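You operate a simulated robot arm through the tools that you are given. There is no shell and no other tool. Be economical: measure what you need, move in short steps, check, and stop when the job is done.

Carry out the task below with a simulated robot arm. There is one attempt and no reset: what you move stays moved.

## Task
Close the bottom seamer door. Turn the bender bolt driver dial to 15 Nm. Put the clip tag that says "yard" from the bail bench on the upkeep table and the clip tag labelled "shop" on the wire bench. Fetch the seam paste jar and set it in the tray. Turn the torque driver dial at the chuck stand to 15 Nm. Turn the torque driver dial at the upkeep table to 15 Nm. Take the mallet from the bail bench and put it on top of the silver medium sheet. The order is free. Set down upright: seam paste jar, mallet.

Only the result counts: the job must be done as asked and must still hold three seconds after the hand-in. Knocking over, shifting, dropping, spilling or breaking anything else fails it. Flat cloth is picked up by pressing the open fingertips on it (5 to 10 N) and closing them slowly along it; thin cloth reads only 2 to 8 mm in the jaws.

## Robot
A 6-joint arm with a four-finger gripper on a trunk, on a base that drives. Base frame: it is fixed to the floor where the robot stands at the start and does not move with it; the origin is under the middle of the robot, x ahead of it, y to its left, z up. Readings come in cm, degrees, newtons and seconds.
With the tool pointing down near the work surface it reaches from about 56 to 88 cm from the robot's upright axis, wherever it stands. Its first joint turns from -166.0 to 166.0 degrees. Places, roughly: bender bolt driver dial [210, -790, 120]; bottom seamer door [90, 10, 40]; clip tag [25, -775, 75]; mallet (20x6x11 cm) [-50, -700, 90]; medium sheet (30x21x5 cm) [-110, -500, 90]; seam paste jar (8x8x11 cm) [-540, 150, 80]; torque driver dial at the chuck stand [170, -70, 80]; torque driver dial at the upkeep table [490, -550, 90]; tray (30x17x5 cm) [-390, 250, 60]; upkeep table [500, -570, 80]; wire bench (20x22 cm) [132, -822, 84]. Payload 3.43 kg.
The tool frame sits at the grasp point between the pads (the TCP): z along the fingers, y along the line on which they close. The tips reach 3 cm beyond it. The gripper opens to 12 cm. The gripper's body begins 8.5 cm behind the TCP.
Orientation is told as [roll, pitch, yaw] about the base's x, y, z axes, in that order, counted from this pose: with the fingers straight down and closing along the base's y, the tool's x points along the base's -x, its y along +y and its z along -z.

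## Interface
- The arm moves only by the tool step_arm. Its arguments are lists of equal length, an entry for each row: "jaw": the gripper command, from -1 (fully open) to 1 (shut), values between in proportion; "dp": the shift along the tool's x, y, z in cm, a list of three; "rot": the turn, a rotation vector about the tool's x, y, z in degrees, a list of three. In form: {"jaw": [jaw, ...], "dp": [[tx, ty, tz], ...], "rot": [[ax, ay, az], ...]}. A call has 1 to 12 rows; each row is the pose to reach, as a shift and turn from the pose commanded when the call began, along the tool's axes at that moment. A row lasts 0.2 s, in which the tool goes at most 5 cm and 8.6 degrees; a call with a longer step from one row to the next is refused whole, and so is a gripper value outside its range. Where a pose cannot be reached the arm comes as near as it can. A force on the tool above 40 N (or 10 N above the force at the start of the call, whichever is more), or a blocked arm, ends the call early, and 0.2 s more pass. Each finger halts on what it meets, pressing with about 39 N; the grip force reading is that of the motor and also rises with nothing between the fingers. The clock runs only during rows and for 0.2 s after the last one: add rows that repeat a pose to give the fingers time. The reply holds the time, the measured pose of the TCP, the force on the tool along the base axes, the opening and the grip force, in the units named above and with some noise, with the torque about the TCP (base axes, N m) and any sound that the robot's microphone picked up, and new pictures: "show" is both (left out), scene, wrist or none.
- Cameras (640 x 400 px; columns grow to the right, rows downward): "scene" is now at [5.48, 19.97, 145.78]; the picture's right is [-0.02, -1.00, 0.00], its down [-0.79, 0.01, -0.62] and it looks along [0.62, -0.01, -0.79] (base axes); focal length 248 px, centre (320, 200). "wrist" rides on the gripper at [7.1, -1.7, -12.1] in the tool frame; the picture's right is [0.23, 0.97, 0.00], its down [-0.81, 0.19, -0.55] and it looks along [-0.54, 0.13, 0.83] (tool axes); focal length 275 px, centre (320, 200).
- slide_trunk(by): slides the trunk up (or, below 0, down) by that many cm; the arm and the scene camera ride with it, the base frame stays. It gives what a move gives, with no picture.
- base_move(legs): drives the robot by 1 to 6 legs, each [ahead, left, turn to the left] in cm, cm and degrees, along the robot's own axes; the way and the turn of a leg run together, so that a leg with both is an arc; at most 150 cm and 180 degrees a leg. The arm and the cameras ride along, it lands a little off, and it stops where it bumps. It gives what a move gives, and a new picture of the scene camera.
- pan_tilt(pan, tilt): turns the head with the scene camera to pan (to the left, within 120 degrees either way) and tilt (down, from -29 to 69), counted from straight ahead of the robot. It gives what a move gives, and a new picture of the scene camera.
- locate(camera, pixels): for up to 12 pixels [column, row] of the newest picture of that camera ("zoom" is the newest enlarged one), the place [x, y, z] in the base frame of the surface seen there, good to about 0.3 cm. It takes no simulated time.
- close_up(camera, box): a new picture of the part [left, top, right, bottom] of that camera's present view, enlarged. It takes no simulated time.
- close_job(): hands the job in; it is judged then, once.

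Work in short steps. Measure before you move; look again where a grasp or a placing could have gone wrong, and mend it. You have 124 turns and 260 pictures in all, those below and enlarged ones among them. Open the gripper and draw the arm clear of the work before you hand the job in, unless the task says otherwise; then end with one line.

The tools are called after "Request:" by a JSON object that holds its "name" and its "arguments". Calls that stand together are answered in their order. step_arm: Moves the arm, as the interface text tells. Its arguments: {"type":"object","properties":{"jaw":{"type":"array"},"dp":{"type":"array"},"rot":{"type":"array"},"show":{"type":"string","enum":["both","scene","wrist","none"]}},"required":["jaw","dp","rot"]} The other tools are called the same way: slide_trunk (by) slides the trunk up or down; base_move (legs) drives the base; pan_tilt (pan, tilt) turns the head that bears the scene camera; locate (camera, pixels) gives the place of the surface under pixels of a picture; close_up (camera, box) takes an enlarged picture of a part of a camera's view; close_job () hands the job in.

At the start:

```text
clock: 0.0
ee_pos: [64.37, 13.26, 80.0]
tcp_rot: [0.0, 0.0, 0.0]
force: [-0.3, 1.2, -0.4]
wrist_torque: [0.0, 0.02, -0.01]
opening: 12.0
grasp_force: 0.1
trunk travel left (down, up): [-5.0, 49.0]
robot x, y, heading: [0.08, 0.11, 0.1]
head pan, tilt: [-1.1, 51.8]
```

scene: 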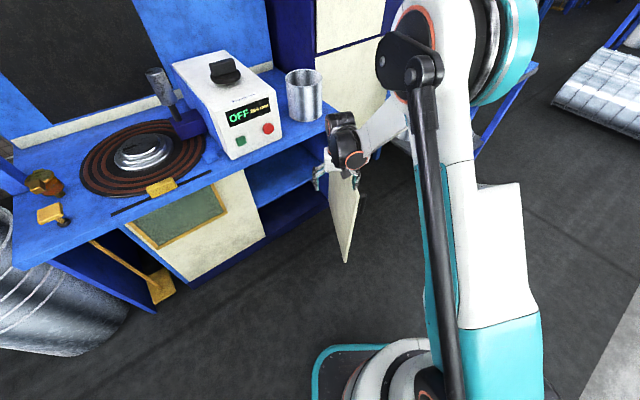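
wrist: 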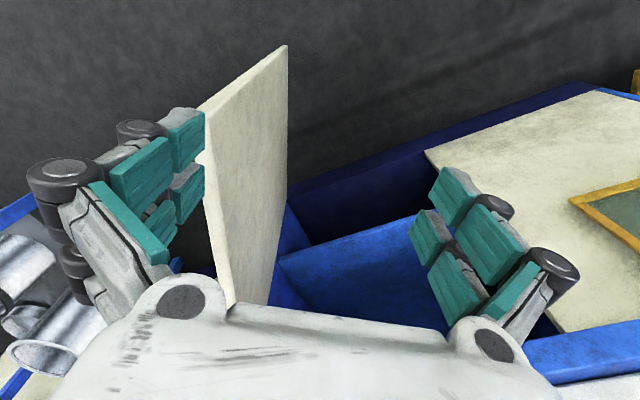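

The bottom seamer door stands open near (345,215) in the scene view. I measure it.

Request:
{"name": "locate", "arguments": {"camera": "scene", "pixels": [[358, 185], [345, 262], [334, 250], [345, 215], [350, 190], [330, 215], [262, 200], [270, 235], [230, 240], [260, 150], [320, 160], [300, 180]]}}

Request:
{"name": "locate", "arguments": {"camera": "wrist", "pixels": [[283, 60], [215, 110], [230, 290], [275, 200], [240, 180], [330, 200], [350, 270], [430, 155], [500, 140], [570, 320]]}}

Request:
{"name": "close_up", "arguments": {"camera": "scene", "box": [200, 100, 440, 280]}}

```text
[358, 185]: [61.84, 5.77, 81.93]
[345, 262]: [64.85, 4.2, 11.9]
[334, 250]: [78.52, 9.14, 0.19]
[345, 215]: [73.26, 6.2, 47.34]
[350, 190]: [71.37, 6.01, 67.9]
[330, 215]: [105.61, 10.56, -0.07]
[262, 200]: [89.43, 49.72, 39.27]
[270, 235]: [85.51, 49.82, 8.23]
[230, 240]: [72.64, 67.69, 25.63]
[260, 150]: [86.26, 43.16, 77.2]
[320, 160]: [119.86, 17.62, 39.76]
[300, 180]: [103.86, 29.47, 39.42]
```

```text
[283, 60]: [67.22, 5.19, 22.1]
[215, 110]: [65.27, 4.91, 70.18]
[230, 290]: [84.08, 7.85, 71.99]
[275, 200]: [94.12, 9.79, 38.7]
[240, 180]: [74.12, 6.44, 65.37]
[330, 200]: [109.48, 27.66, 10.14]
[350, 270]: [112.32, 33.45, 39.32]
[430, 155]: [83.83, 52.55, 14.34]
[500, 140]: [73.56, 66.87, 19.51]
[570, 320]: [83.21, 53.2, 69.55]
```

```text
2.22 times, centred on (320, 190) of scene
```

zoom: 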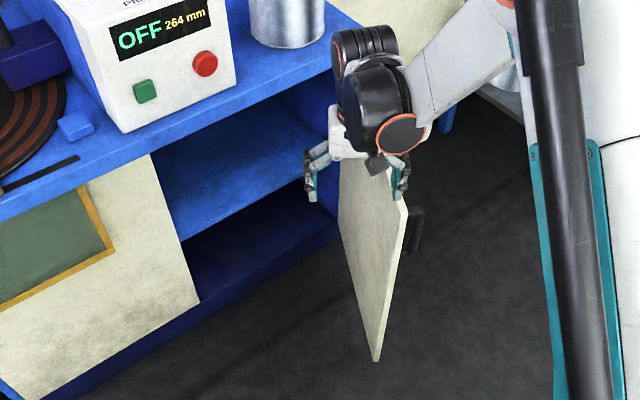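

The door's panel runs from the free edge about (65,5) to a hinge near (107,11), and its top is at z≈72. I raise the tool, bring it to the outer (right) side, shut the jaw and tilt the fingers forward.

Request:
{"name": "step_arm", "arguments": {"jaw": [-1, -0.5, 0, 0.5, 1, 1, 1, 1, 1, 1, 1, 1], "dp": [[0, 0, -4], [0, -4, -5], [0, -8, -5], [0, -12, -5], [0, -16, -5], [0, -20, -5], [0, -22, -5], [0, -22, -5], [0, -22, -5], [0, -22, -5], [0, -22, -5], [0, -22, -5]], "rot": [[0, 0, 0], [0, 0, 0], [0, 0, 0], [0, 0, 0], [0, 0, 0], [0, 0, 0], [0, -8, 0], [0, -16, 0], [0, -24, 0], [0, -32, 0], [0, -40, 0], [0, -45, 0]]}}

```text
clock: 2.6
ee_pos: [64.23, -8.81, 85.03]
tcp_rot: [0.0, -45.0, 0.0]
force: [-0.5, 0.3, -0.7]
wrist_torque: [0.0, 0.0, 0.0]
opening: 0.02
grasp_force: 33.5
trunk travel left (down, up): [-5.0, 49.0]
robot x, y, heading: [0.39, 0.22, 0.2]
head pan, tilt: [-1.1, 51.8]
```

scene: 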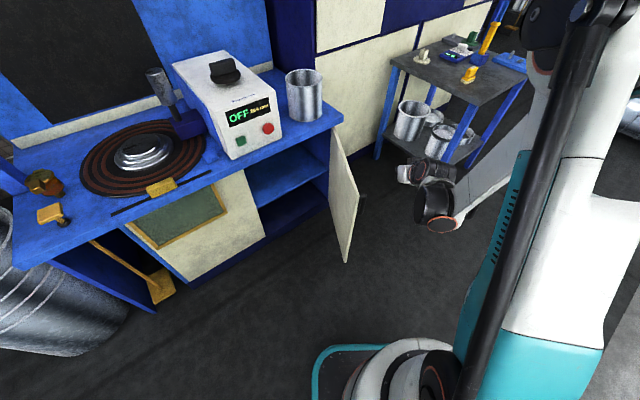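
wrist: 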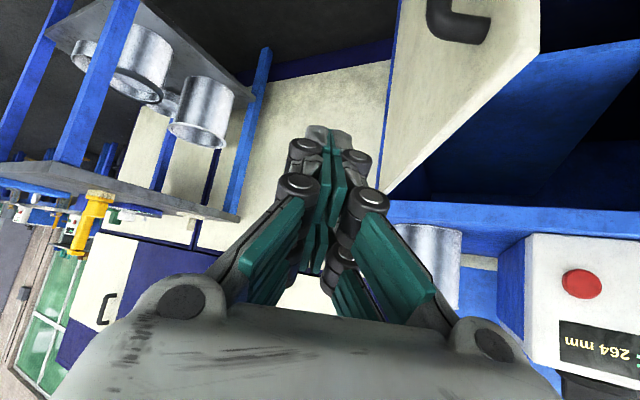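

The hand is now outside the door. I measure the handle and the door's outer face, then go down.

Request:
{"name": "locate", "arguments": {"camera": "scene", "pixels": [[364, 198], [359, 195], [333, 135], [331, 160], [354, 225], [346, 260], [338, 122], [265, 150], [256, 180], [330, 205], [200, 180]]}}

Request:
{"name": "step_arm", "arguments": {"jaw": [1, 1, 1, 1, 1, 1, 1], "dp": [[3, 0, 3], [6, 0, 6], [9, 0, 9], [12, 0, 12], [15, 0, 15], [18, 0, 18], [20, 0, 20]], "rot": [[0, 0, 0], [0, 0, 0], [0, 0, 0], [0, 0, 0], [0, 0, 0], [0, 0, 0], [0, 0, 0]]}}

```text
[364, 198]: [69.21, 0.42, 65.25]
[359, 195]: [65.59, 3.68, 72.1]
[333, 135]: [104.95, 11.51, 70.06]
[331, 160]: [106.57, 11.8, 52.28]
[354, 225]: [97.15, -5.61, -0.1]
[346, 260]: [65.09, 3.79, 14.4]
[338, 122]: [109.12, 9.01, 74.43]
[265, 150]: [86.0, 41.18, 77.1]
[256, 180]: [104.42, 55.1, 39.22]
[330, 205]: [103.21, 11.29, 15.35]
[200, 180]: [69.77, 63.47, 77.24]
```

```text
clock: 4.2
ee_pos: [78.5, -11.38, 60.91]
tcp_rot: [0.0, -44.8, 0.1]
force: [0.2, -0.8, -0.3]
wrist_torque: [0.05, -0.01, -0.02]
opening: 0.0
grasp_force: 33.6
out of reach, approached as far as the arm can: row 1, 2, 3, 4, 5, 6, 7
trunk travel left (down, up): [-5.0, 49.0]
robot x, y, heading: [0.22, -0.06, -0.1]
head pan, tilt: [-1.1, 51.8]
```

scene: 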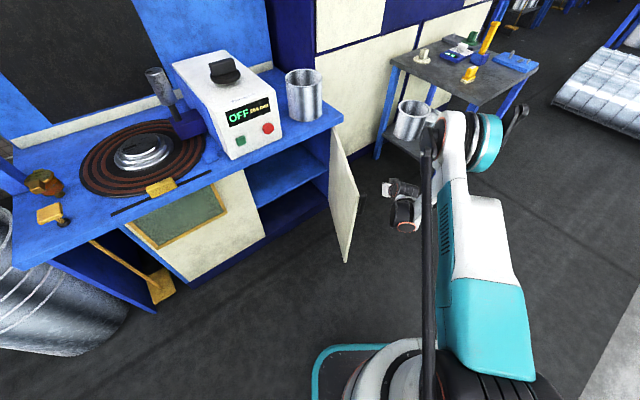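
wrist: 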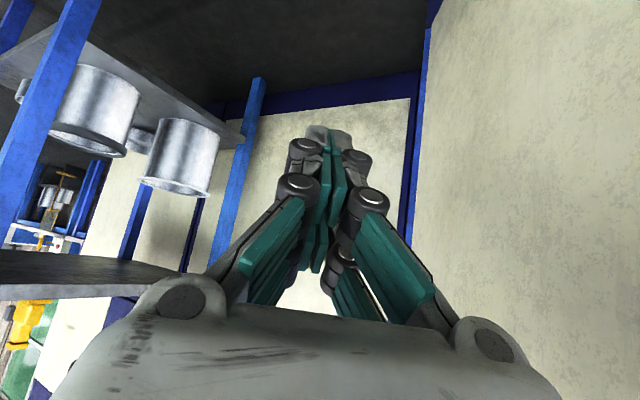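

The tilted pose is too near for the arm, so I set the tool upright again beside the door, at about (74,-9,57).

Request:
{"name": "step_arm", "arguments": {"jaw": [1, 1, 1, 1, 1, 1, 1], "dp": [[-5, 0, 3], [-7, 0, 6], [-7.1, 0, 7.1], [-7.1, 0, 7.1], [-7.1, 0, 7.1], [-7.1, 0, 7.1], [-7.1, 0, 7.1]], "rot": [[0, 7, 0], [0, 15, 0], [0, 23, 0], [0, 31, 0], [0, 38, 0], [0, 45, 0], [0, 45, 0]], "show": "none"}}

Request:
{"name": "step_arm", "arguments": {"jaw": [1, 1, 1, 1, 1, 1, 1, 1, 1, 1], "dp": [[0, 0, 0], [0, 0, 0], [0, 0, 0], [0, 0, 0], [0, 0, 0], [0, 0, 0], [0, 0, 0], [0, 0, 0], [0, 0, 0], [0, 0, 0]], "rot": [[0, 0, -8], [0, 0, -16], [0, 0, -24], [0, 0, -32], [0, 0, -40], [0, 0, -48], [0, 0, -56], [0, 0, -64], [0, 0, -72], [0, 0, -75]]}}

```text
refused: row 1 steps farther than a row can; nothing moved
```

```text
clock: 6.4
ee_pos: [78.69, -11.64, 60.8]
tcp_rot: [-44.0, -10.5, 79.4]
force: [0.3, -0.3, 0.1]
wrist_torque: [0.01, 0.0, 0.02]
opening: 0.0
grasp_force: 33.8
trunk travel left (down, up): [-5.0, 49.0]
robot x, y, heading: [0.13, 0.02, -0.0]
head pan, tilt: [-1.1, 51.8]
```

scene: 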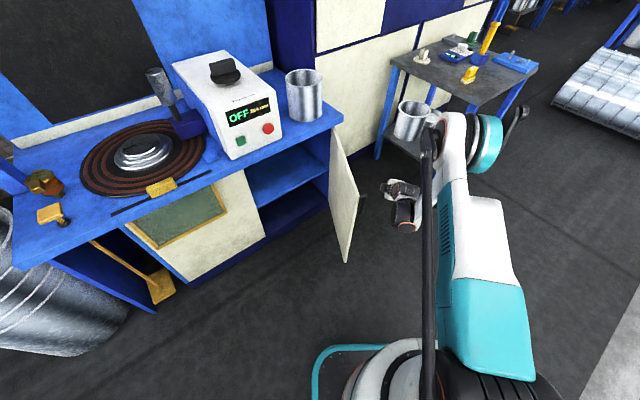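
wrist: 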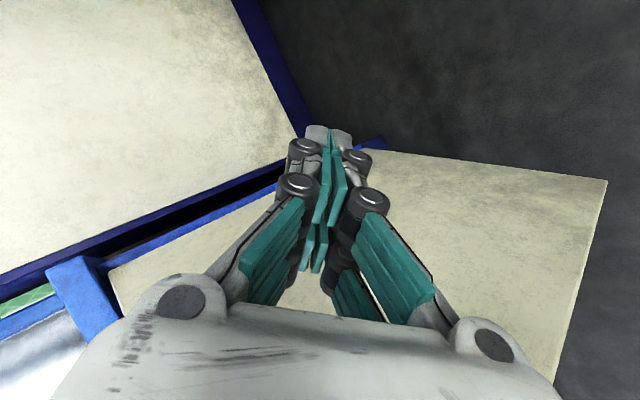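

The commanded pose now equals the real one, with the thin side of the hand facing the door and the fingers tilted ahead. I sweep it in +y against the outer face.

Request:
{"name": "step_arm", "arguments": {"jaw": [1, 1, 1, 1, 1, 1, 1], "dp": [[-4.35, 1.17, 0], [-8.69, 2.33, 0], [-13.04, 3.5, 0], [-17.4, 4.66, 0], [-21.7, 5.83, 0], [-26.1, 7, 0], [-30.4, 8.16, 0]], "rot": [[0, 0, 0], [0, 0, 0], [0, 0, 0], [0, 0, 0], [0, 0, 0], [0, 0, 0], [0, 0, 0]], "show": "scene"}}

```text
clock: 8.0
ee_pos: [78.64, 19.84, 60.81]
tcp_rot: [-44.0, -10.5, 79.4]
force: [0.1, -0.1, -0.3]
wrist_torque: [-0.01, -0.04, 0.02]
opening: 0.0
grasp_force: 33.8
out of reach, approached as far as the arm can: row 1, 2, 3, 4
trunk travel left (down, up): [-5.0, 49.0]
robot x, y, heading: [0.24, 0.22, 0.1]
head pan, tilt: [-1.1, 51.8]
```

scene: 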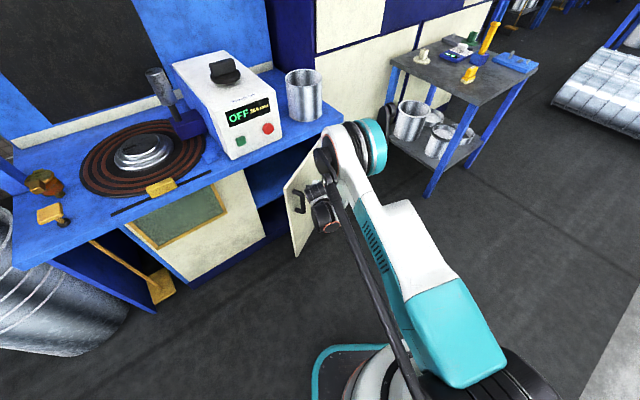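

The door is half closed with little force. I push on towards (89,38).

Request:
{"name": "step_arm", "arguments": {"jaw": [1, 1, 1, 1, 1, 1], "dp": [[-4.1, 0.7, 0.5], [-8.0, 0.7, 1.7], [-11.5, -0.3, 3.5], [-14.5, -1.1, 5.0], [-17, -1.7, 6], [-19.2, -2.2, 7.1]], "rot": [[0, 0, 0], [0, 0, 0], [0, 0, 0], [0, 0, 0], [0, 0, 0], [0, 0, 0]], "show": "scene"}}

```text
clock: 9.4
ee_pos: [86.43, 36.57, 63.99]
tcp_rot: [-44.1, -10.7, 79.3]
force: [-0.1, 0.7, 0.0]
wrist_torque: [0.0, -0.01, -0.02]
opening: 0.0
grasp_force: 33.3
out of reach, approached as far as the arm can: row 4, 5, 6
trunk travel left (down, up): [-5.0, 49.0]
robot x, y, heading: [-0.09, -0.19, -0.2]
head pan, tilt: [-1.1, 51.8]
```

scene: 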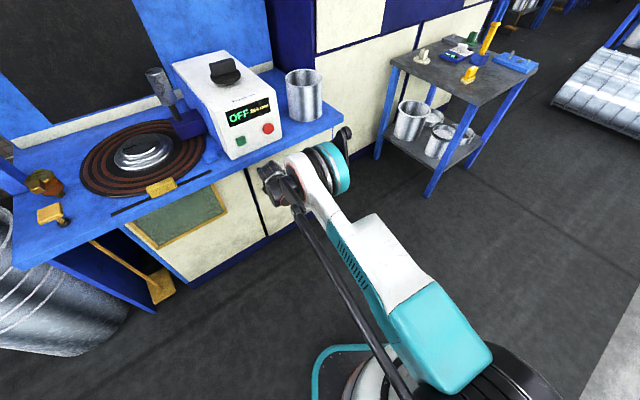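

The door is nearly shut and the arm is at its limit, so I drive the base a little along the push direction to finish.

Request:
{"name": "base_move", "arguments": {"legs": [[3, 2, 0]]}}

Request:
{"name": "locate", "arguments": {"camera": "scene", "pixels": [[255, 190], [268, 225], [243, 172], [262, 228], [240, 210], [300, 210], [310, 200]]}}

```text
clock: 10.3
ee_pos: [88.09, 37.58, 63.87]
tcp_rot: [-43.6, -10.2, 79.0]
force: [-8.0, -5.0, 4.5]
wrist_torque: [0.04, -0.06, 0.07]
opening: 0.0
grasp_force: 33.0
trunk travel left (down, up): [-5.0, 49.0]
robot x, y, heading: [2.24, 1.03, 0.0]
head pan, tilt: [-1.1, 51.8]
stopped in leg 1: the force on the tool passed its limit at 87 N (the readings are from after the stop); the commanded pose is now the measured one
```

scene: 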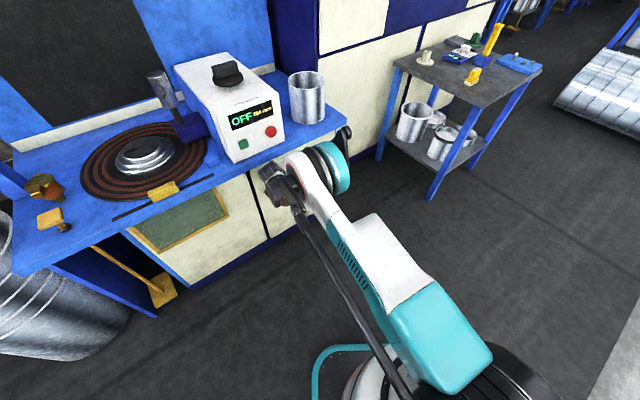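

```text
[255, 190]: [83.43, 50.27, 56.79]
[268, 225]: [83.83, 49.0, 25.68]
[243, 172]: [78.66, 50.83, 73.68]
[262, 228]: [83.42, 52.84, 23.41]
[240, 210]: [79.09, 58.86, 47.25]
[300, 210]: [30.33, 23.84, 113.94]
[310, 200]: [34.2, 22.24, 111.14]
```

The push stopped at 87 N, so the door is against its frame. I back off and check it.

Request:
{"name": "base_move", "arguments": {"legs": [[-25, -10, 0]]}}

Request:
{"name": "close_up", "arguments": {"camera": "scene", "box": [180, 80, 340, 240]}}

Request:
{"name": "locate", "arguments": {"camera": "scene", "pixels": [[420, 75], [465, 55], [470, 85], [500, 70], [480, 70]]}}

```text
clock: 12.2
ee_pos: [63.32, 27.6, 63.71]
tcp_rot: [-43.6, -10.1, 79.0]
force: [-0.5, 0.3, -0.1]
wrist_torque: [0.0, 0.02, 0.01]
opening: 0.0
grasp_force: 33.3
trunk travel left (down, up): [-5.0, 49.0]
robot x, y, heading: [-22.6, -9.1, -0.1]
head pan, tilt: [-1.1, 51.8]
```

scene: 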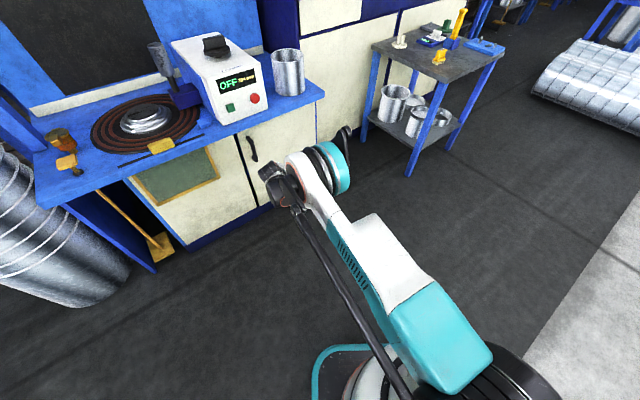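

```text
2.50 times, centred on (260, 160) of scene
```

zoom: 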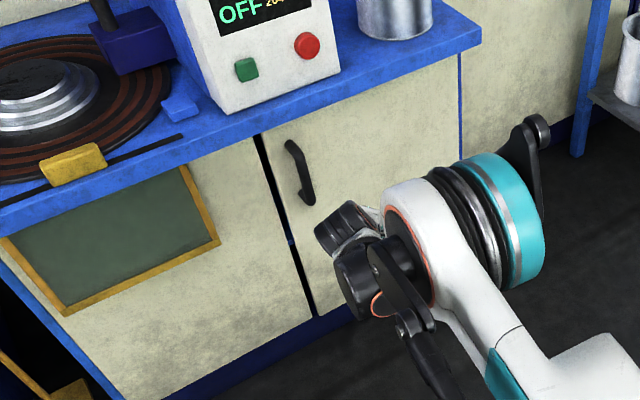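

```text
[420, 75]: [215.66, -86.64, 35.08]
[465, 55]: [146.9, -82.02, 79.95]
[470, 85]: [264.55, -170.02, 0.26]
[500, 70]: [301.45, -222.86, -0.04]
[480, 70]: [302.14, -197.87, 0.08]
```

The door looks shut. I check that its face is level with the fixed panel, and measure the chuck stand.

Request:
{"name": "locate", "arguments": {"camera": "zoom", "pixels": [[275, 160], [310, 280], [440, 90], [230, 170], [130, 260], [260, 300], [400, 130]]}}

Request:
{"name": "close_up", "arguments": {"camera": "scene", "box": [350, 0, 520, 106]}}

Request:
{"name": "locate", "arguments": {"camera": "zoom", "pixels": [[180, 150], [338, 205], [345, 230], [400, 120], [430, 50], [280, 150], [500, 170], [500, 220], [110, 170], [370, 300], [570, 215], [300, 95]]}}

```text
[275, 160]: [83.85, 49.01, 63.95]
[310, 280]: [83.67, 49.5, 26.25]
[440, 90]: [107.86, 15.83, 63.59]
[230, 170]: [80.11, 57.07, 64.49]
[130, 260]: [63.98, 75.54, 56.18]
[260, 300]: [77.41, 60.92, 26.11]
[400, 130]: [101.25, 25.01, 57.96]
```

```text
3.76 times, centred on (435, 53) of scene
```

zoom: 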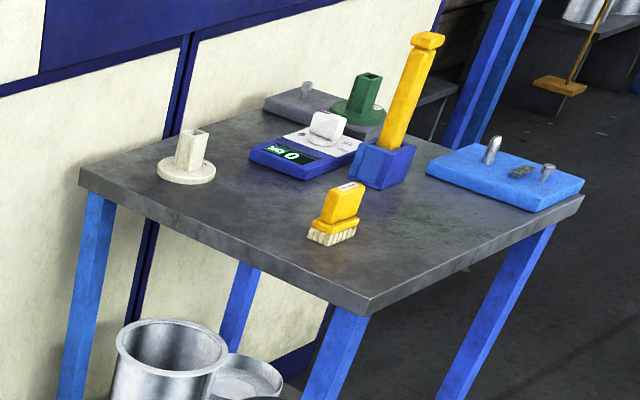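

```text
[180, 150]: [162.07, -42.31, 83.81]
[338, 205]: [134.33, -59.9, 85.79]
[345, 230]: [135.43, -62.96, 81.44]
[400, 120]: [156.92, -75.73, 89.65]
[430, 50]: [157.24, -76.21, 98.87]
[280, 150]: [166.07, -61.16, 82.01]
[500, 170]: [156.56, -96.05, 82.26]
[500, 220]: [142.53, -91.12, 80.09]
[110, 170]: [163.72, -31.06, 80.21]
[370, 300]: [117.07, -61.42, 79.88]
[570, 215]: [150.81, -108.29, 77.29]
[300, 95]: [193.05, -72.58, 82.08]
```

The door face lies parallel to the table edge, so it is closed. I fold the arm back to a raised, upright pose before driving.

Request:
{"name": "step_arm", "arguments": {"jaw": [1, 1, 1, 1, 1, 1, 1, 1, 1, 1, 1, 1], "dp": [[2.8, -1.4, -3.1], [5.6, -2.8, -6.2], [8.4, -4.3, -9.4], [11.2, -5.7, -12.5], [14, -7.1, -15.6], [16.8, -8.5, -18.7], [19.6, -10, -21.9], [22.5, -11.4, -25], [25.3, -12.8, -28.1], [28.1, -14.2, -31.2], [30.9, -15.7, -34.3], [33.7, -17.1, -37.5]], "rot": [[0, 0, 0], [0, 0, 0], [-4.35, 1.17, 0], [-8.7, 2.33, 0], [-13.05, 3.5, 0], [-17.4, 4.66, 0], [-21.75, 5.83, 0], [-26.1, 7, 0], [-30.5, 8.2, 0], [-34.8, 9.3, 0], [-39.2, 10.5, 0], [-43.5, 11.65, 0]], "show": "none"}}

Request:
{"name": "base_move", "arguments": {"legs": [[0, -100, 0], [85, 0, 0], [0, 0, 36]]}}

```text
clock: 14.8
ee_pos: [42.55, -9.15, 96.14]
tcp_rot: [0.5, 0.5, 74.8]
force: [0.7, 0.4, 0.4]
wrist_torque: [-0.01, 0.02, -0.01]
opening: 0.0
grasp_force: 33.5
trunk travel left (down, up): [-5.0, 49.0]
robot x, y, heading: [-22.99, -8.48, 0.1]
head pan, tilt: [-1.1, 51.8]
```

```text
clock: 25.7
ee_pos: [115.4, -69.73, 96.17]
tcp_rot: [0.4, 0.4, 110.6]
force: [-0.3, 0.2, 0.3]
wrist_torque: [0.01, 0.0, -0.02]
opening: 0.01
grasp_force: 33.6
trunk travel left (down, up): [-5.0, 49.0]
robot x, y, heading: [62.12, -107.63, 35.4]
head pan, tilt: [-1.1, 51.8]
```

scene: 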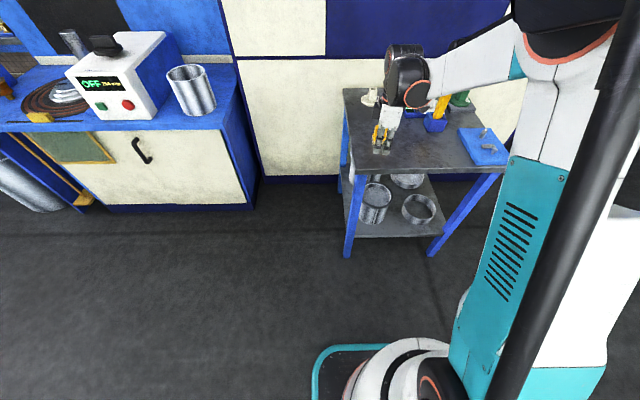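

The stand lies ahead and the hand hides the dial. I raise the trunk, and drive up to about (97,-103).

Request:
{"name": "slide_trunk", "arguments": {"by": 20}}

Request:
{"name": "base_move", "arguments": {"legs": [[31, -16.5, 0]]}}

Request:
{"name": "step_arm", "arguments": {"jaw": [0], "dp": [[0, 0, 0]], "rot": [[0, 0, 0]]}}

```text
clock: 27.9
ee_pos: [115.53, -69.66, 116.13]
tcp_rot: [0.4, 0.4, 110.7]
force: [-0.4, -0.6, 0.2]
wrist_torque: [0.0, 0.02, -0.01]
opening: 0.0
grasp_force: 33.4
trunk travel left (down, up): [-25.0, 29.0]
robot x, y, heading: [62.65, -107.58, 35.5]
head pan, tilt: [-1.1, 51.8]
```

```text
clock: 30.2
ee_pos: [150.88, -65.13, 116.2]
tcp_rot: [0.5, 0.4, 110.3]
force: [0.9, 0.0, 0.0]
wrist_torque: [-0.01, -0.02, -0.02]
opening: 0.0
grasp_force: 33.9
trunk travel left (down, up): [-25.0, 29.0]
robot x, y, heading: [97.43, -102.83, 35.4]
head pan, tilt: [-1.1, 51.8]
```

scene: 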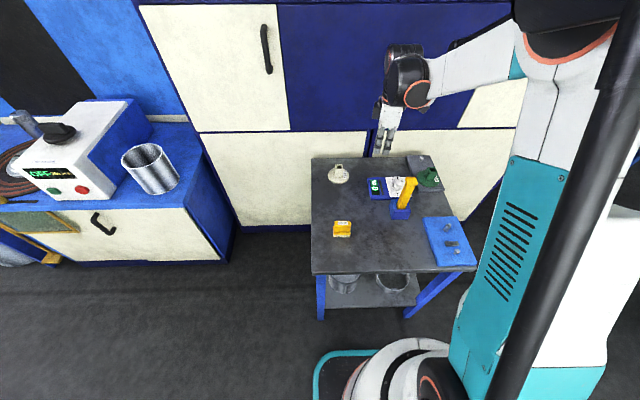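

```text
clock: 30.6
ee_pos: [150.8, -65.04, 116.15]
tcp_rot: [0.4, 0.5, 110.3]
force: [-0.6, -0.6, -0.5]
wrist_torque: [0.04, 0.03, 0.02]
opening: 6.02
grasp_force: 0.6
trunk travel left (down, up): [-25.0, 29.0]
robot x, y, heading: [97.43, -102.53, 35.5]
head pan, tilt: [-1.1, 51.8]
```

scene: 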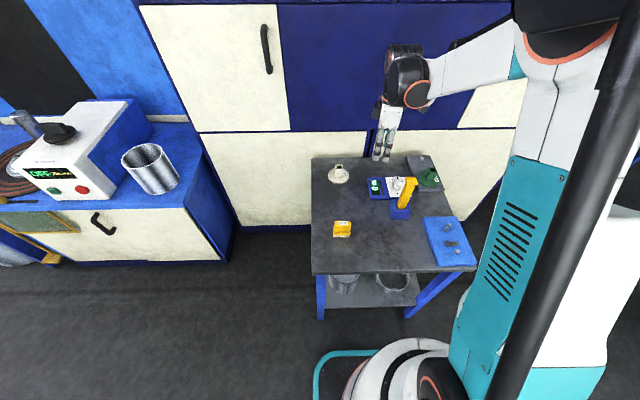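
wrist: 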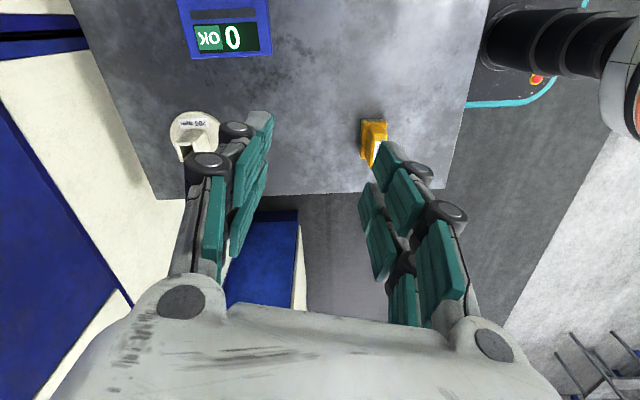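

Request:
{"name": "close_up", "arguments": {"camera": "scene", "box": [320, 145, 480, 245]}}

Request:
{"name": "locate", "arguments": {"camera": "zoom", "pixels": [[228, 155], [300, 155], [310, 150], [318, 165], [370, 140], [350, 170], [320, 240], [285, 180], [250, 180], [440, 140], [235, 190]]}}

```text
4.00 times, centred on (400, 195) of scene
```

zoom: 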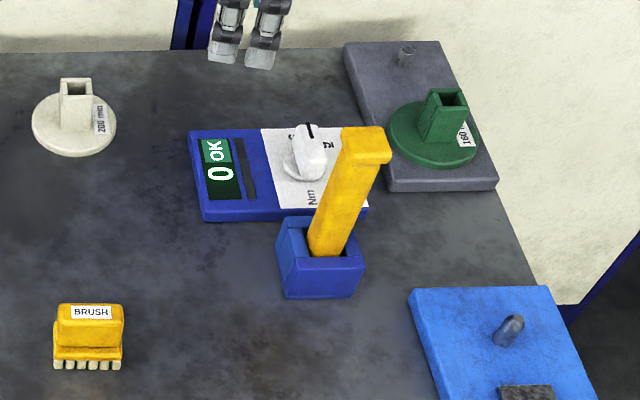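

```text
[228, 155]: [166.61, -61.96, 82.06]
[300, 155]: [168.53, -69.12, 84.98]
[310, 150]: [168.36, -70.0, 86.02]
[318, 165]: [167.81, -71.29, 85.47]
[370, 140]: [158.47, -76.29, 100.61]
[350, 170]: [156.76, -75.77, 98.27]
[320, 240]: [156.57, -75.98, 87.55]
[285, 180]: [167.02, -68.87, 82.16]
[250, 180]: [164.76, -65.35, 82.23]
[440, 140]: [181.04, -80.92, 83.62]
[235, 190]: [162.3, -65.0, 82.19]
```

The knob sits near (168.3,-70,86), with the tall yellow driver at (157,-76) up to z≈101. I move the hand above the knob, staying high, to read the scale with the wrist camera.

Request:
{"name": "step_arm", "arguments": {"jaw": [0, -0.2, -0.2, -0.2, -0.2], "dp": [[2.5, -3.4, 0], [5, -6.8, 0], [7.5, -10.2, 0], [10, -13.6, 0], [10.8, -14.7, 2]], "rot": [[0, 0, 0], [0, 0, 0], [0, 0, 0], [0, 0, 0], [0, 0, 0]]}}

Request:
{"name": "close_up", "arguments": {"camera": "wrist", "box": [220, 80, 420, 205]}}

Request:
{"name": "locate", "arguments": {"camera": "scene", "pixels": [[438, 60], [435, 85], [420, 95], [440, 100], [410, 65]]}}

```text
clock: 31.8
ee_pos: [168.36, -70.18, 114.18]
tcp_rot: [0.5, 0.4, 110.3]
force: [0.8, -0.1, -0.6]
wrist_torque: [0.01, 0.01, 0.0]
opening: 7.18
grasp_force: 0.1
trunk travel left (down, up): [-25.0, 29.0]
robot x, y, heading: [97.27, -102.7, 35.5]
head pan, tilt: [-1.1, 51.8]
```

scene: 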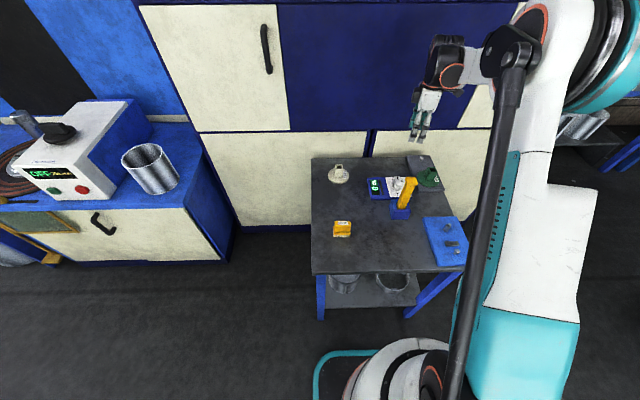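
wrist: 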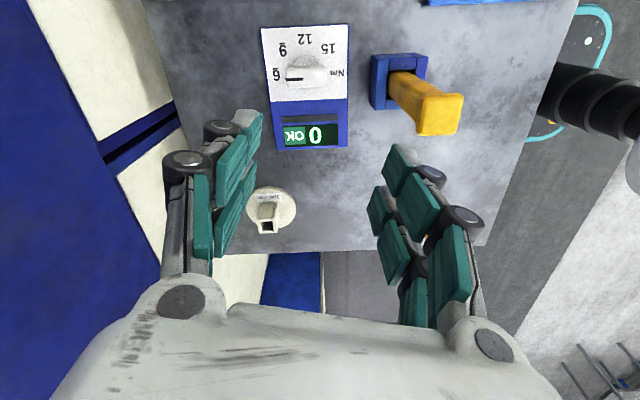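

```text
3.20 times, centred on (320, 142) of wrist
```

zoom: 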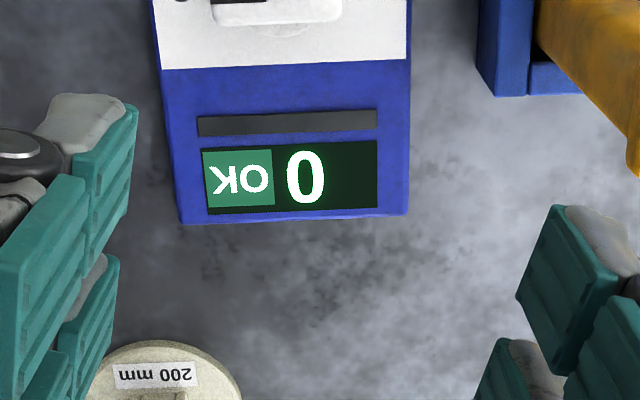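

```text
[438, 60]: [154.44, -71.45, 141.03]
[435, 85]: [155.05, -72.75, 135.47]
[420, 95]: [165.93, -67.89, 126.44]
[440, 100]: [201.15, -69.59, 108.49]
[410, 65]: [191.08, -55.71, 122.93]
```

The scale shows 6 at left, 9, 12, 15 to the right, with the pointer at 6. I enlarge it to measure the angles.

Request:
{"name": "close_up", "arguments": {"camera": "wrist", "box": [240, 15, 368, 95]}}

Request:
{"name": "locate", "arguments": {"camera": "zoom", "pixels": [[325, 283], [185, 300], [210, 170], [325, 120], [445, 165], [495, 290], [245, 305], [310, 270], [425, 260], [265, 262], [340, 320]]}}

```text
5.00 times, centred on (304, 55) of wrist
```

zoom: 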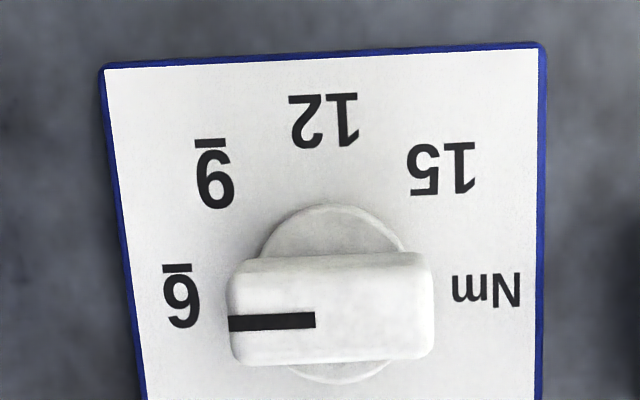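

```text
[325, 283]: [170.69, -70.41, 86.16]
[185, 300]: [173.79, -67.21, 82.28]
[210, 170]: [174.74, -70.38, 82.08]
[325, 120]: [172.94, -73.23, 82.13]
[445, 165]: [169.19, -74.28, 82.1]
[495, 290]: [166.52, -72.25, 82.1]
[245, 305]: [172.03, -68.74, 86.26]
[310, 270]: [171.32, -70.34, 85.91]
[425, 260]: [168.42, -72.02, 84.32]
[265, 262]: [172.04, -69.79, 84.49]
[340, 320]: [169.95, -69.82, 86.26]
```

The pivot is at about (170.0,-69.8) with the blade along 33°; 15 lies near -102°, a turn of 135° clockwise from above. I turn the hand to yaw 213° so the camera stays away from the yellow driver.

Request:
{"name": "step_arm", "arguments": {"jaw": [-0.2, -0.2, -0.2, -0.2, -0.2, -0.2, -0.2, -0.2, -0.2, -0.2, -0.2, -0.2], "dp": [[0, 0, 0], [0, 0, 0], [0, 0, 0], [0, 0, 0], [0, 0, 0], [0, 0, 0], [0, 0, 0], [0, 0, 0], [0, 0, 0], [0, 0, 0], [0, 0, 0], [0, 0, 0]], "rot": [[0, 0, -8.55], [0, 0, -17.1], [0, 0, -25.65], [0, 0, -34.2], [0, 0, -42.75], [0, 0, -51.3], [0, 0, -59.85], [0, 0, -68.4], [0, 0, -76.95], [0, 0, -85.5], [0, 0, -94.05], [0, 0, -102.6]], "show": "wrist"}}

```text
clock: 34.4
ee_pos: [167.86, -69.06, 114.16]
tcp_rot: [0.7, -0.5, -162.0]
force: [0.0, 0.0, 0.3]
wrist_torque: [0.0, -0.01, 0.0]
opening: 7.18
grasp_force: 0.0
out of reach, approached as far as the arm can: row 11, 12
trunk travel left (down, up): [-25.0, 29.0]
robot x, y, heading: [97.48, -102.54, 35.6]
head pan, tilt: [-1.1, 51.8]
```

wrist: 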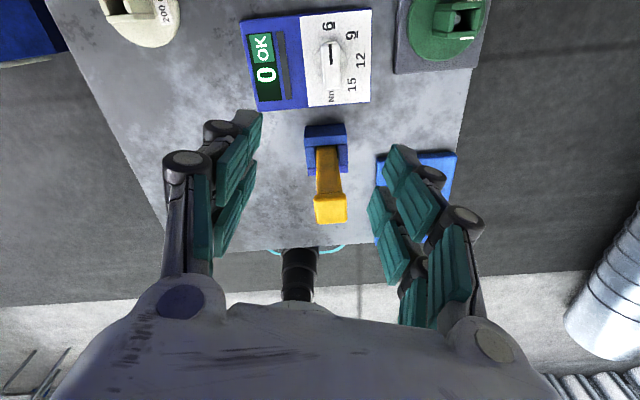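

The wrist limit stops at yaw 198°. I slide the base right by 30 cm so the arm comes from a steeper bearing and the limit shifts.

Request:
{"name": "base_move", "arguments": {"legs": [[-1, -30, 0]]}}

```text
clock: 36.4
ee_pos: [184.56, -94.47, 114.17]
tcp_rot: [0.7, -0.3, -162.3]
force: [-0.5, -0.3, 0.5]
wrist_torque: [0.02, 0.02, -0.02]
opening: 7.18
grasp_force: 0.0
trunk travel left (down, up): [-25.0, 29.0]
robot x, y, heading: [114.24, -127.92, 35.5]
head pan, tilt: [-1.1, 51.8]
```

scene: 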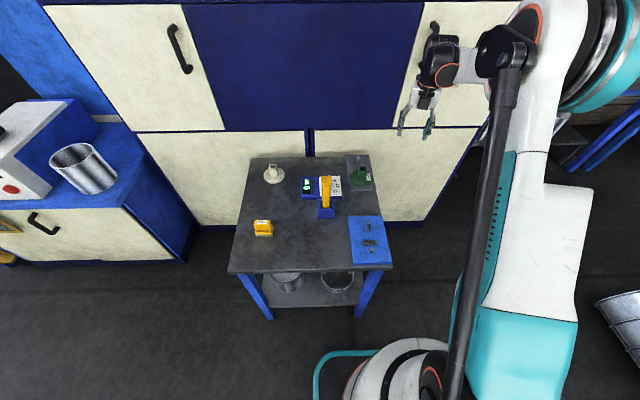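

I move the hand over the pivot (170,-69.8) and turn it to yaw 213°.

Request:
{"name": "step_arm", "arguments": {"jaw": [-0.2, -0.2, -0.2, -0.2, -0.2, -0.2, -0.2, -0.2, -0.2], "dp": [[-1, -4.5, 0], [-2, -9, 0], [-3, -13.5, 0], [-4, -18, 0], [-5, -22.5, 0], [-6, -27, 0], [-6.3, -28, 0], [-6.3, -28, 4], [-6.3, -28, 8]], "rot": [[0, 0, 0], [0, 0, 0], [0, 0, 0], [0, 0, -2], [0, 0, -5], [0, 0, -9], [0, 0, -14.8], [0, 0, -14.8], [0, 0, -14.8]]}}

```text
clock: 38.4
ee_pos: [170.21, -69.71, 105.83]
tcp_rot: [0.6, -0.7, -147.4]
force: [-0.1, -0.3, -0.1]
wrist_torque: [-0.02, 0.03, 0.02]
opening: 7.19
grasp_force: 0.1
trunk travel left (down, up): [-25.0, 29.0]
robot x, y, heading: [114.33, -128.51, 35.8]
head pan, tilt: [-1.1, 51.8]
```

scene: 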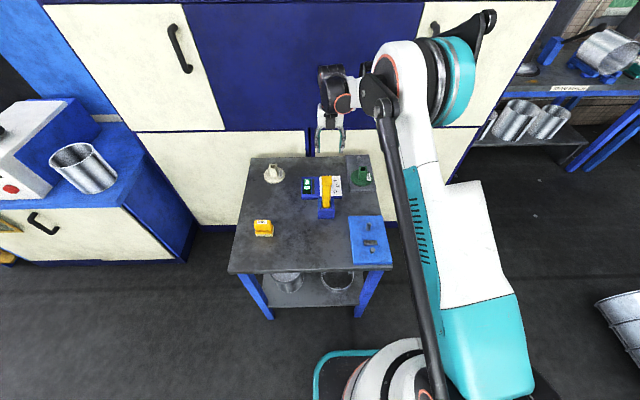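
wrist: 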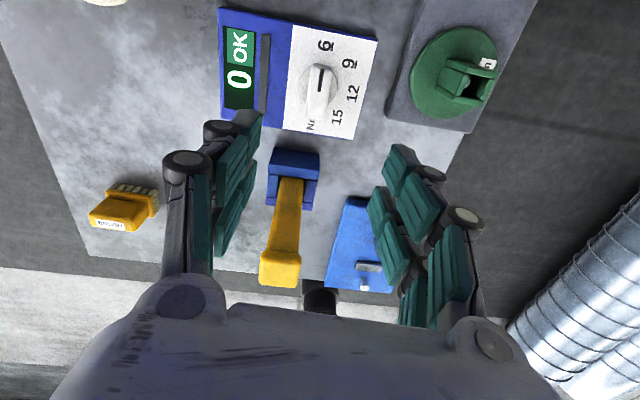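

Knob stays ahead of the fingers; I enlarge the view to refine pivot and blade angle.

Request:
{"name": "close_up", "arguments": {"camera": "wrist", "box": [270, 20, 398, 150]}}

Request:
{"name": "locate", "arguments": {"camera": "wrist", "pixels": [[325, 45], [350, 63], [352, 92], [337, 117], [321, 68], [318, 95], [312, 90], [328, 92], [318, 110], [265, 270], [280, 275], [295, 270]]}}

```text
3.08 times, centred on (334, 85) of wrist
```

zoom: 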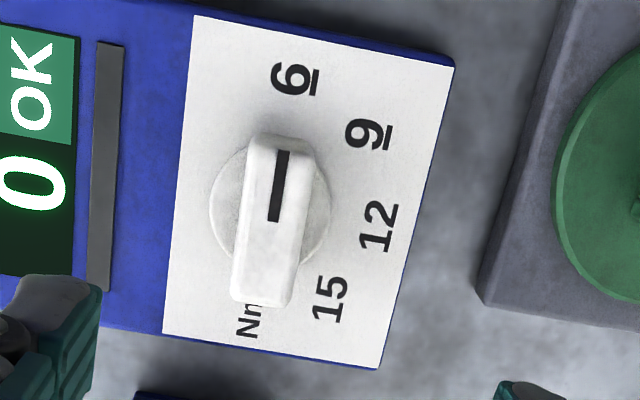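

```text
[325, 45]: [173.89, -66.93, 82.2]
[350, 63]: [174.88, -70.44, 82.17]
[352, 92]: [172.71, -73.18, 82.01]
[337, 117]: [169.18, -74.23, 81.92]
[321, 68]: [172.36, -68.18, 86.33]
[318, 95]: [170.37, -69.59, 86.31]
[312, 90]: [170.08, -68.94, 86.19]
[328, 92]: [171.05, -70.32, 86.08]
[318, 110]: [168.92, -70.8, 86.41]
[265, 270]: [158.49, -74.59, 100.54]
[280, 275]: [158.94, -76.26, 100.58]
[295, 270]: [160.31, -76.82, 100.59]
```

Pivot refined to (170.02,-69.61), pointer ≈35°, 15 at ≈-100°. I go straight down to z≈86.5 and close on the blade.

Request:
{"name": "step_arm", "arguments": {"jaw": [-0.2, -0.2, -0.2, -0.2, -0.2, 0.1, 0.3, 0.5, 0.6, 0.7, 0.8, 0.8], "dp": [[-0.1, -0.19, 4.5], [-0.1, -0.19, 9], [-0.1, -0.19, 13], [-0.1, -0.19, 17], [-0.1, -0.19, 19.4], [-0.1, -0.19, 19.4], [-0.1, -0.19, 19.4], [-0.1, -0.19, 19.4], [-0.1, -0.19, 19.4], [-0.1, -0.19, 19.4], [-0.1, -0.19, 19.4], [-0.1, -0.19, 19.4]], "rot": [[0, 0, 0], [0, 0, 0], [0, 0, 0], [0, 0, 0], [0, 0, 0], [0, 0, 0], [0, 0, 0], [0, 0, 0], [0, 0, 0], [0, 0, 0], [0, 0, 0], [0, 0, 0]]}}

```text
clock: 41.0
ee_pos: [169.64, -69.85, 86.28]
tcp_rot: [0.6, -0.6, -147.4]
force: [-1.8, 4.7, -1.2]
wrist_torque: [0.47, -0.28, 0.01]
opening: 2.39
grasp_force: 45.4
trunk travel left (down, up): [-25.0, 29.0]
robot x, y, heading: [113.91, -127.76, 35.5]
head pan, tilt: [-1.1, 51.8]
```

scene: 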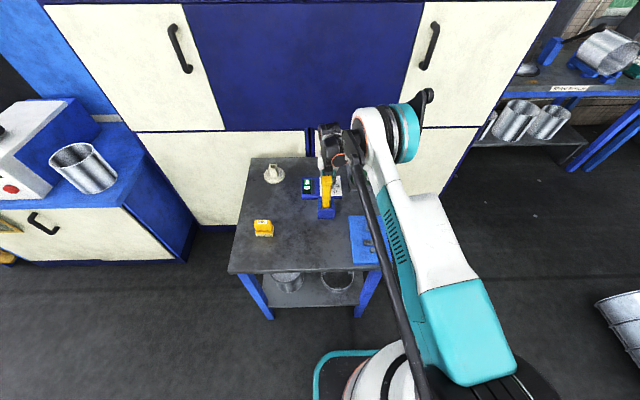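
wrist: 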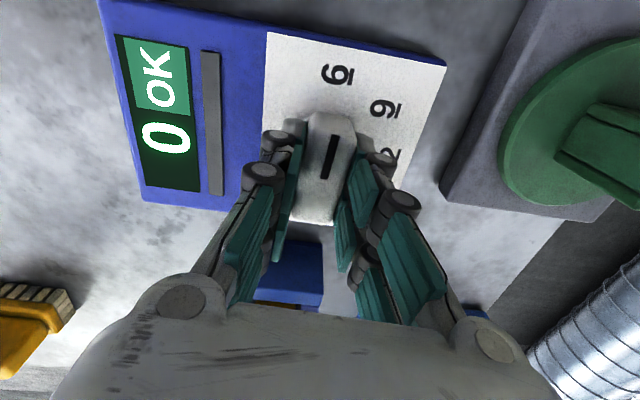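

The blade is held (2.4 cm). I turn it clockwise in small steps, up to 100° first.

Request:
{"name": "step_arm", "arguments": {"jaw": [0.8, 0.8, 0.8, 0.8, 0.8, 0.8, 0.8, 0.8, 0.8, 0.8, 0.8, 0.8], "dp": [[0, -0.07, 0], [0.02, -0.13, 0], [0.04, -0.19, 0], [0.08, -0.25, 0], [0.12, -0.3, 0], [0.16, -0.35, 0], [0.22, -0.39, 0], [0.27, -0.41, 0], [0.33, -0.43, 0], [0.4, -0.45, 0], [0.46, -0.45, 0], [0.52, -0.44, 0]], "rot": [[0, 0, 8.4], [0, 0, 16.8], [0, 0, 25.2], [0, 0, 33.6], [0, 0, 42], [0, 0, 50.4], [0, 0, 58.8], [0, 0, 67.2], [0, 0, 75.6], [0, 0, 84], [0, 0, 92.4], [0, 0, 100.8]], "show": "wrist"}}

```text
clock: 43.0
ee_pos: [169.83, -69.51, 86.41]
tcp_rot: [0.8, 0.4, 140.1]
force: [-1.6, -2.9, -2.9]
wrist_torque: [-0.04, 0.29, -0.01]
opening: 2.38
grasp_force: 45.3
trunk travel left (down, up): [-25.0, 29.0]
robot x, y, heading: [114.33, -127.96, 35.3]
head pan, tilt: [-1.1, 51.8]
stopped in row 9: the force on the tool passed its limit at 41 N (the readings are from after the stop); the commanded pose is now the measured one
```

wrist: 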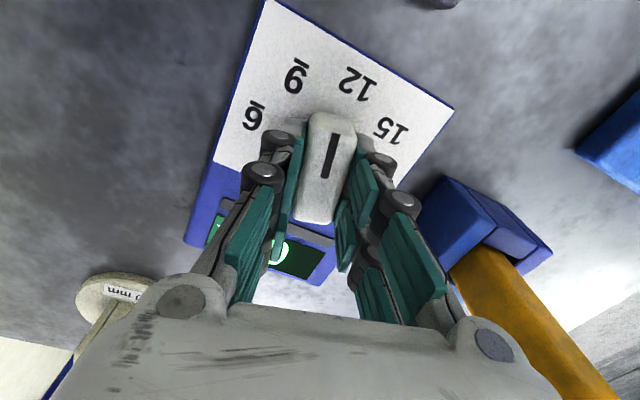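

The turn stopped at 41 N after about 72°. I check whether the unit or yellow driver has shifted.

Request:
{"name": "locate", "arguments": {"camera": "wrist", "pixels": [[255, 115], [295, 78], [358, 82], [390, 130], [500, 290], [330, 150]]}}

Request:
{"name": "close_up", "arguments": {"camera": "scene", "box": [260, 110, 420, 230]}}

```text
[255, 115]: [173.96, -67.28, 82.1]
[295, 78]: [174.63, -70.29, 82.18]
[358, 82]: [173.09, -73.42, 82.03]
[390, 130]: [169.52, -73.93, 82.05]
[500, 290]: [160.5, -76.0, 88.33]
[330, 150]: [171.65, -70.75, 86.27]
```

```text
3.33 times, centred on (340, 170) of scene
```

zoom: 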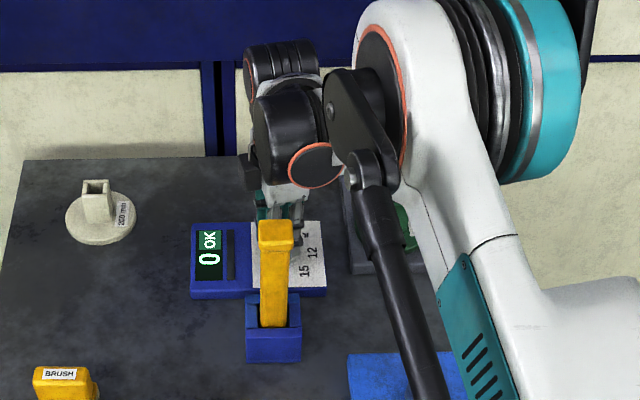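

Nothing has shifted, so it was only friction and speed. I continue the remaining 60° more slowly.

Request:
{"name": "step_arm", "arguments": {"jaw": [0.8, 0.8, 0.8, 0.8, 0.8, 0.8, 0.8, 0.8, 0.8, 0.8, 0.8, 0.8], "dp": [[0, -0.02, 0], [0, -0.04, 0], [0, -0.05, 0], [0, -0.07, 0], [0.02, -0.09, 0], [0.03, -0.11, 0], [0.04, -0.13, 0], [0.05, -0.15, 0], [0.06, -0.17, 0], [0.06, -0.18, 0], [0.07, -0.19, 0], [0.07, -0.2, 0]], "rot": [[0, 0, 5], [0, 0, 10], [0, 0, 15], [0, 0, 20], [0, 0, 25], [0, 0, 30], [0, 0, 35], [0, 0, 40], [0, 0, 45], [0, 0, 50], [0, 0, 55.5], [0, 0, 60.4]], "show": "wrist"}}

```text
clock: 45.6
ee_pos: [170.17, -69.36, 86.32]
tcp_rot: [0.0, 1.0, 79.7]
force: [4.8, -2.0, 1.2]
wrist_torque: [0.53, -0.21, 1.26]
opening: 2.38
grasp_force: 44.9
trunk travel left (down, up): [-25.0, 29.0]
robot x, y, heading: [113.52, -127.95, 35.7]
head pan, tilt: [-1.1, 51.8]
```

wrist: 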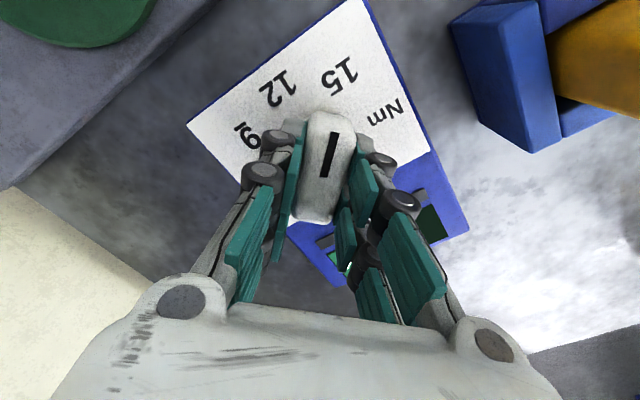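

The pointer aims at 15. I open, lift, and read it.

Request:
{"name": "step_arm", "arguments": {"jaw": [0.3, -0.2, -0.2, -0.2, -0.2, -0.2, -0.2], "dp": [[0, 0, 0], [0, 0, 0], [0, 0, -4], [0, 0, -8], [0, 0, -13], [0, 0, -17], [0, 0, -20]], "rot": [[0, 0, 0], [0, 0, 0], [0, 0, 0], [0, 0, 0], [0, 0, 0], [0, 0, 0], [0, 0, 0]], "show": "wrist"}}

Request:
{"name": "close_up", "arguments": {"camera": "wrist", "box": [240, 10, 410, 130]}}

```text
clock: 47.2
ee_pos: [170.1, -68.96, 106.28]
tcp_rot: [0.1, 1.0, 79.8]
force: [0.0, 0.3, 0.4]
wrist_torque: [-0.02, -0.02, -0.01]
opening: 7.19
grasp_force: 0.0
trunk travel left (down, up): [-25.0, 29.0]
robot x, y, heading: [113.98, -127.96, 35.6]
head pan, tilt: [-1.1, 51.8]
```

wrist: 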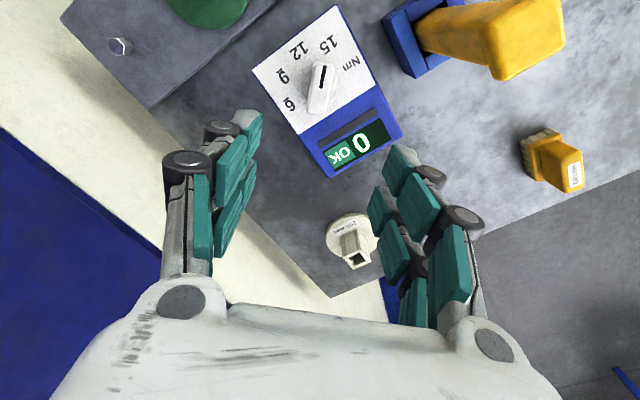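

```text
3.33 times, centred on (325, 70) of wrist
```

zoom: 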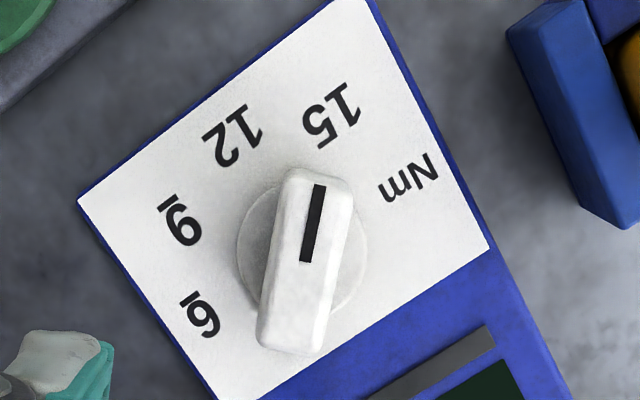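

Request:
{"name": "locate", "arguments": {"camera": "zoom", "pixels": [[319, 190], [306, 258], [285, 340], [332, 115], [202, 315], [232, 135], [181, 220]]}}

```text
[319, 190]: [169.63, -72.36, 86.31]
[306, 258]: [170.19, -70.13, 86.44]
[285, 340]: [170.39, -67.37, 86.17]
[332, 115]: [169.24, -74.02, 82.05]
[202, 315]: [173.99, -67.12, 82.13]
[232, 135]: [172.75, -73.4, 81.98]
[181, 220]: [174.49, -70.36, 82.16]
```

The pointer stands at ≈-100°, right on 15. Now I lift and retract the arm, back away, and look around for the route to the seam paste jar.

Request:
{"name": "step_arm", "arguments": {"jaw": [-0.2, -0.2, -0.2, -0.2, -0.2, -0.2, -0.2], "dp": [[0, 0, -4], [0, 0, -8], [4.5, 0.6, -8], [9, 1.2, -8], [13.5, 1.8, -8], [18, 2.4, -8], [22.5, 3, -8]], "rot": [[0, 0, 0], [0, 0, 0], [0, 0, 0], [0, 0, 0], [0, 0, 0], [0, 0, 0], [0, 0, 0]], "show": "none"}}

Request:
{"name": "base_move", "arguments": {"legs": [[-60, 0, 0], [0, 0, 120]]}}

Request:
{"name": "pan_tilt", "arguments": {"pan": 0, "tilt": 20}}

```text
clock: 48.8
ee_pos: [163.07, -90.79, 114.64]
tcp_rot: [0.2, 0.8, 79.9]
force: [-0.6, -0.3, 0.8]
wrist_torque: [0.01, 0.01, 0.01]
opening: 7.21
grasp_force: 0.1
trunk travel left (down, up): [-25.0, 29.0]
robot x, y, heading: [114.25, -127.87, 35.5]
head pan, tilt: [-1.1, 51.8]
```

```text
clock: 57.1
ee_pos: [9.34, -137.7, 114.64]
tcp_rot: [0.1, 1.1, -161.7]
force: [0.4, -0.3, 0.1]
wrist_torque: [0.03, 0.0, -0.02]
opening: 7.23
grasp_force: 0.0
trunk travel left (down, up): [-25.0, 29.0]
robot x, y, heading: [65.6, -162.71, 153.8]
head pan, tilt: [-1.1, 51.8]
```

scene: 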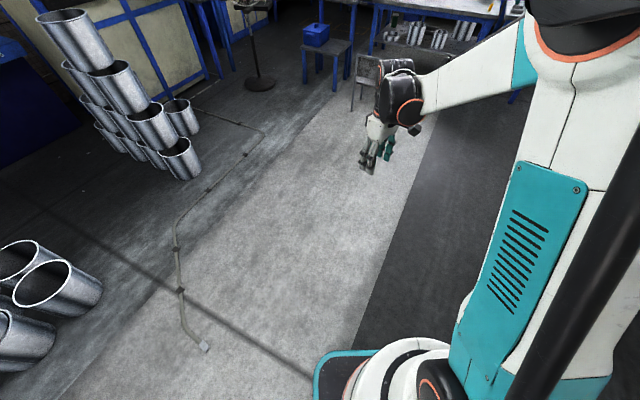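

```text
clock: 58.1
ee_pos: [9.38, -137.64, 114.57]
tcp_rot: [0.1, 1.0, -161.5]
force: [0.1, -0.3, 0.3]
wrist_torque: [-0.01, -0.01, -0.01]
opening: 7.19
grasp_force: 0.1
trunk travel left (down, up): [-25.0, 29.0]
robot x, y, heading: [65.21, -162.55, 154.2]
head pan, tilt: [0.0, 20.0]
```

scene: 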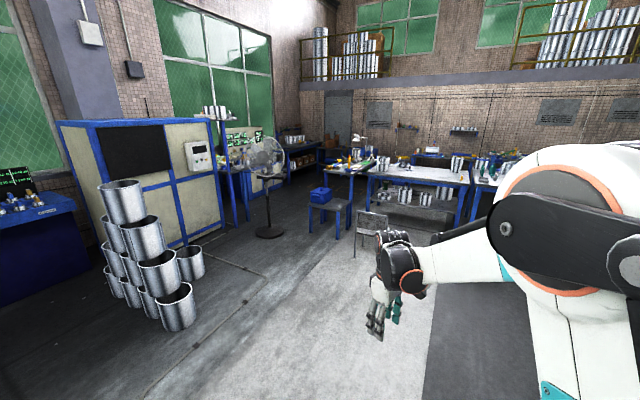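

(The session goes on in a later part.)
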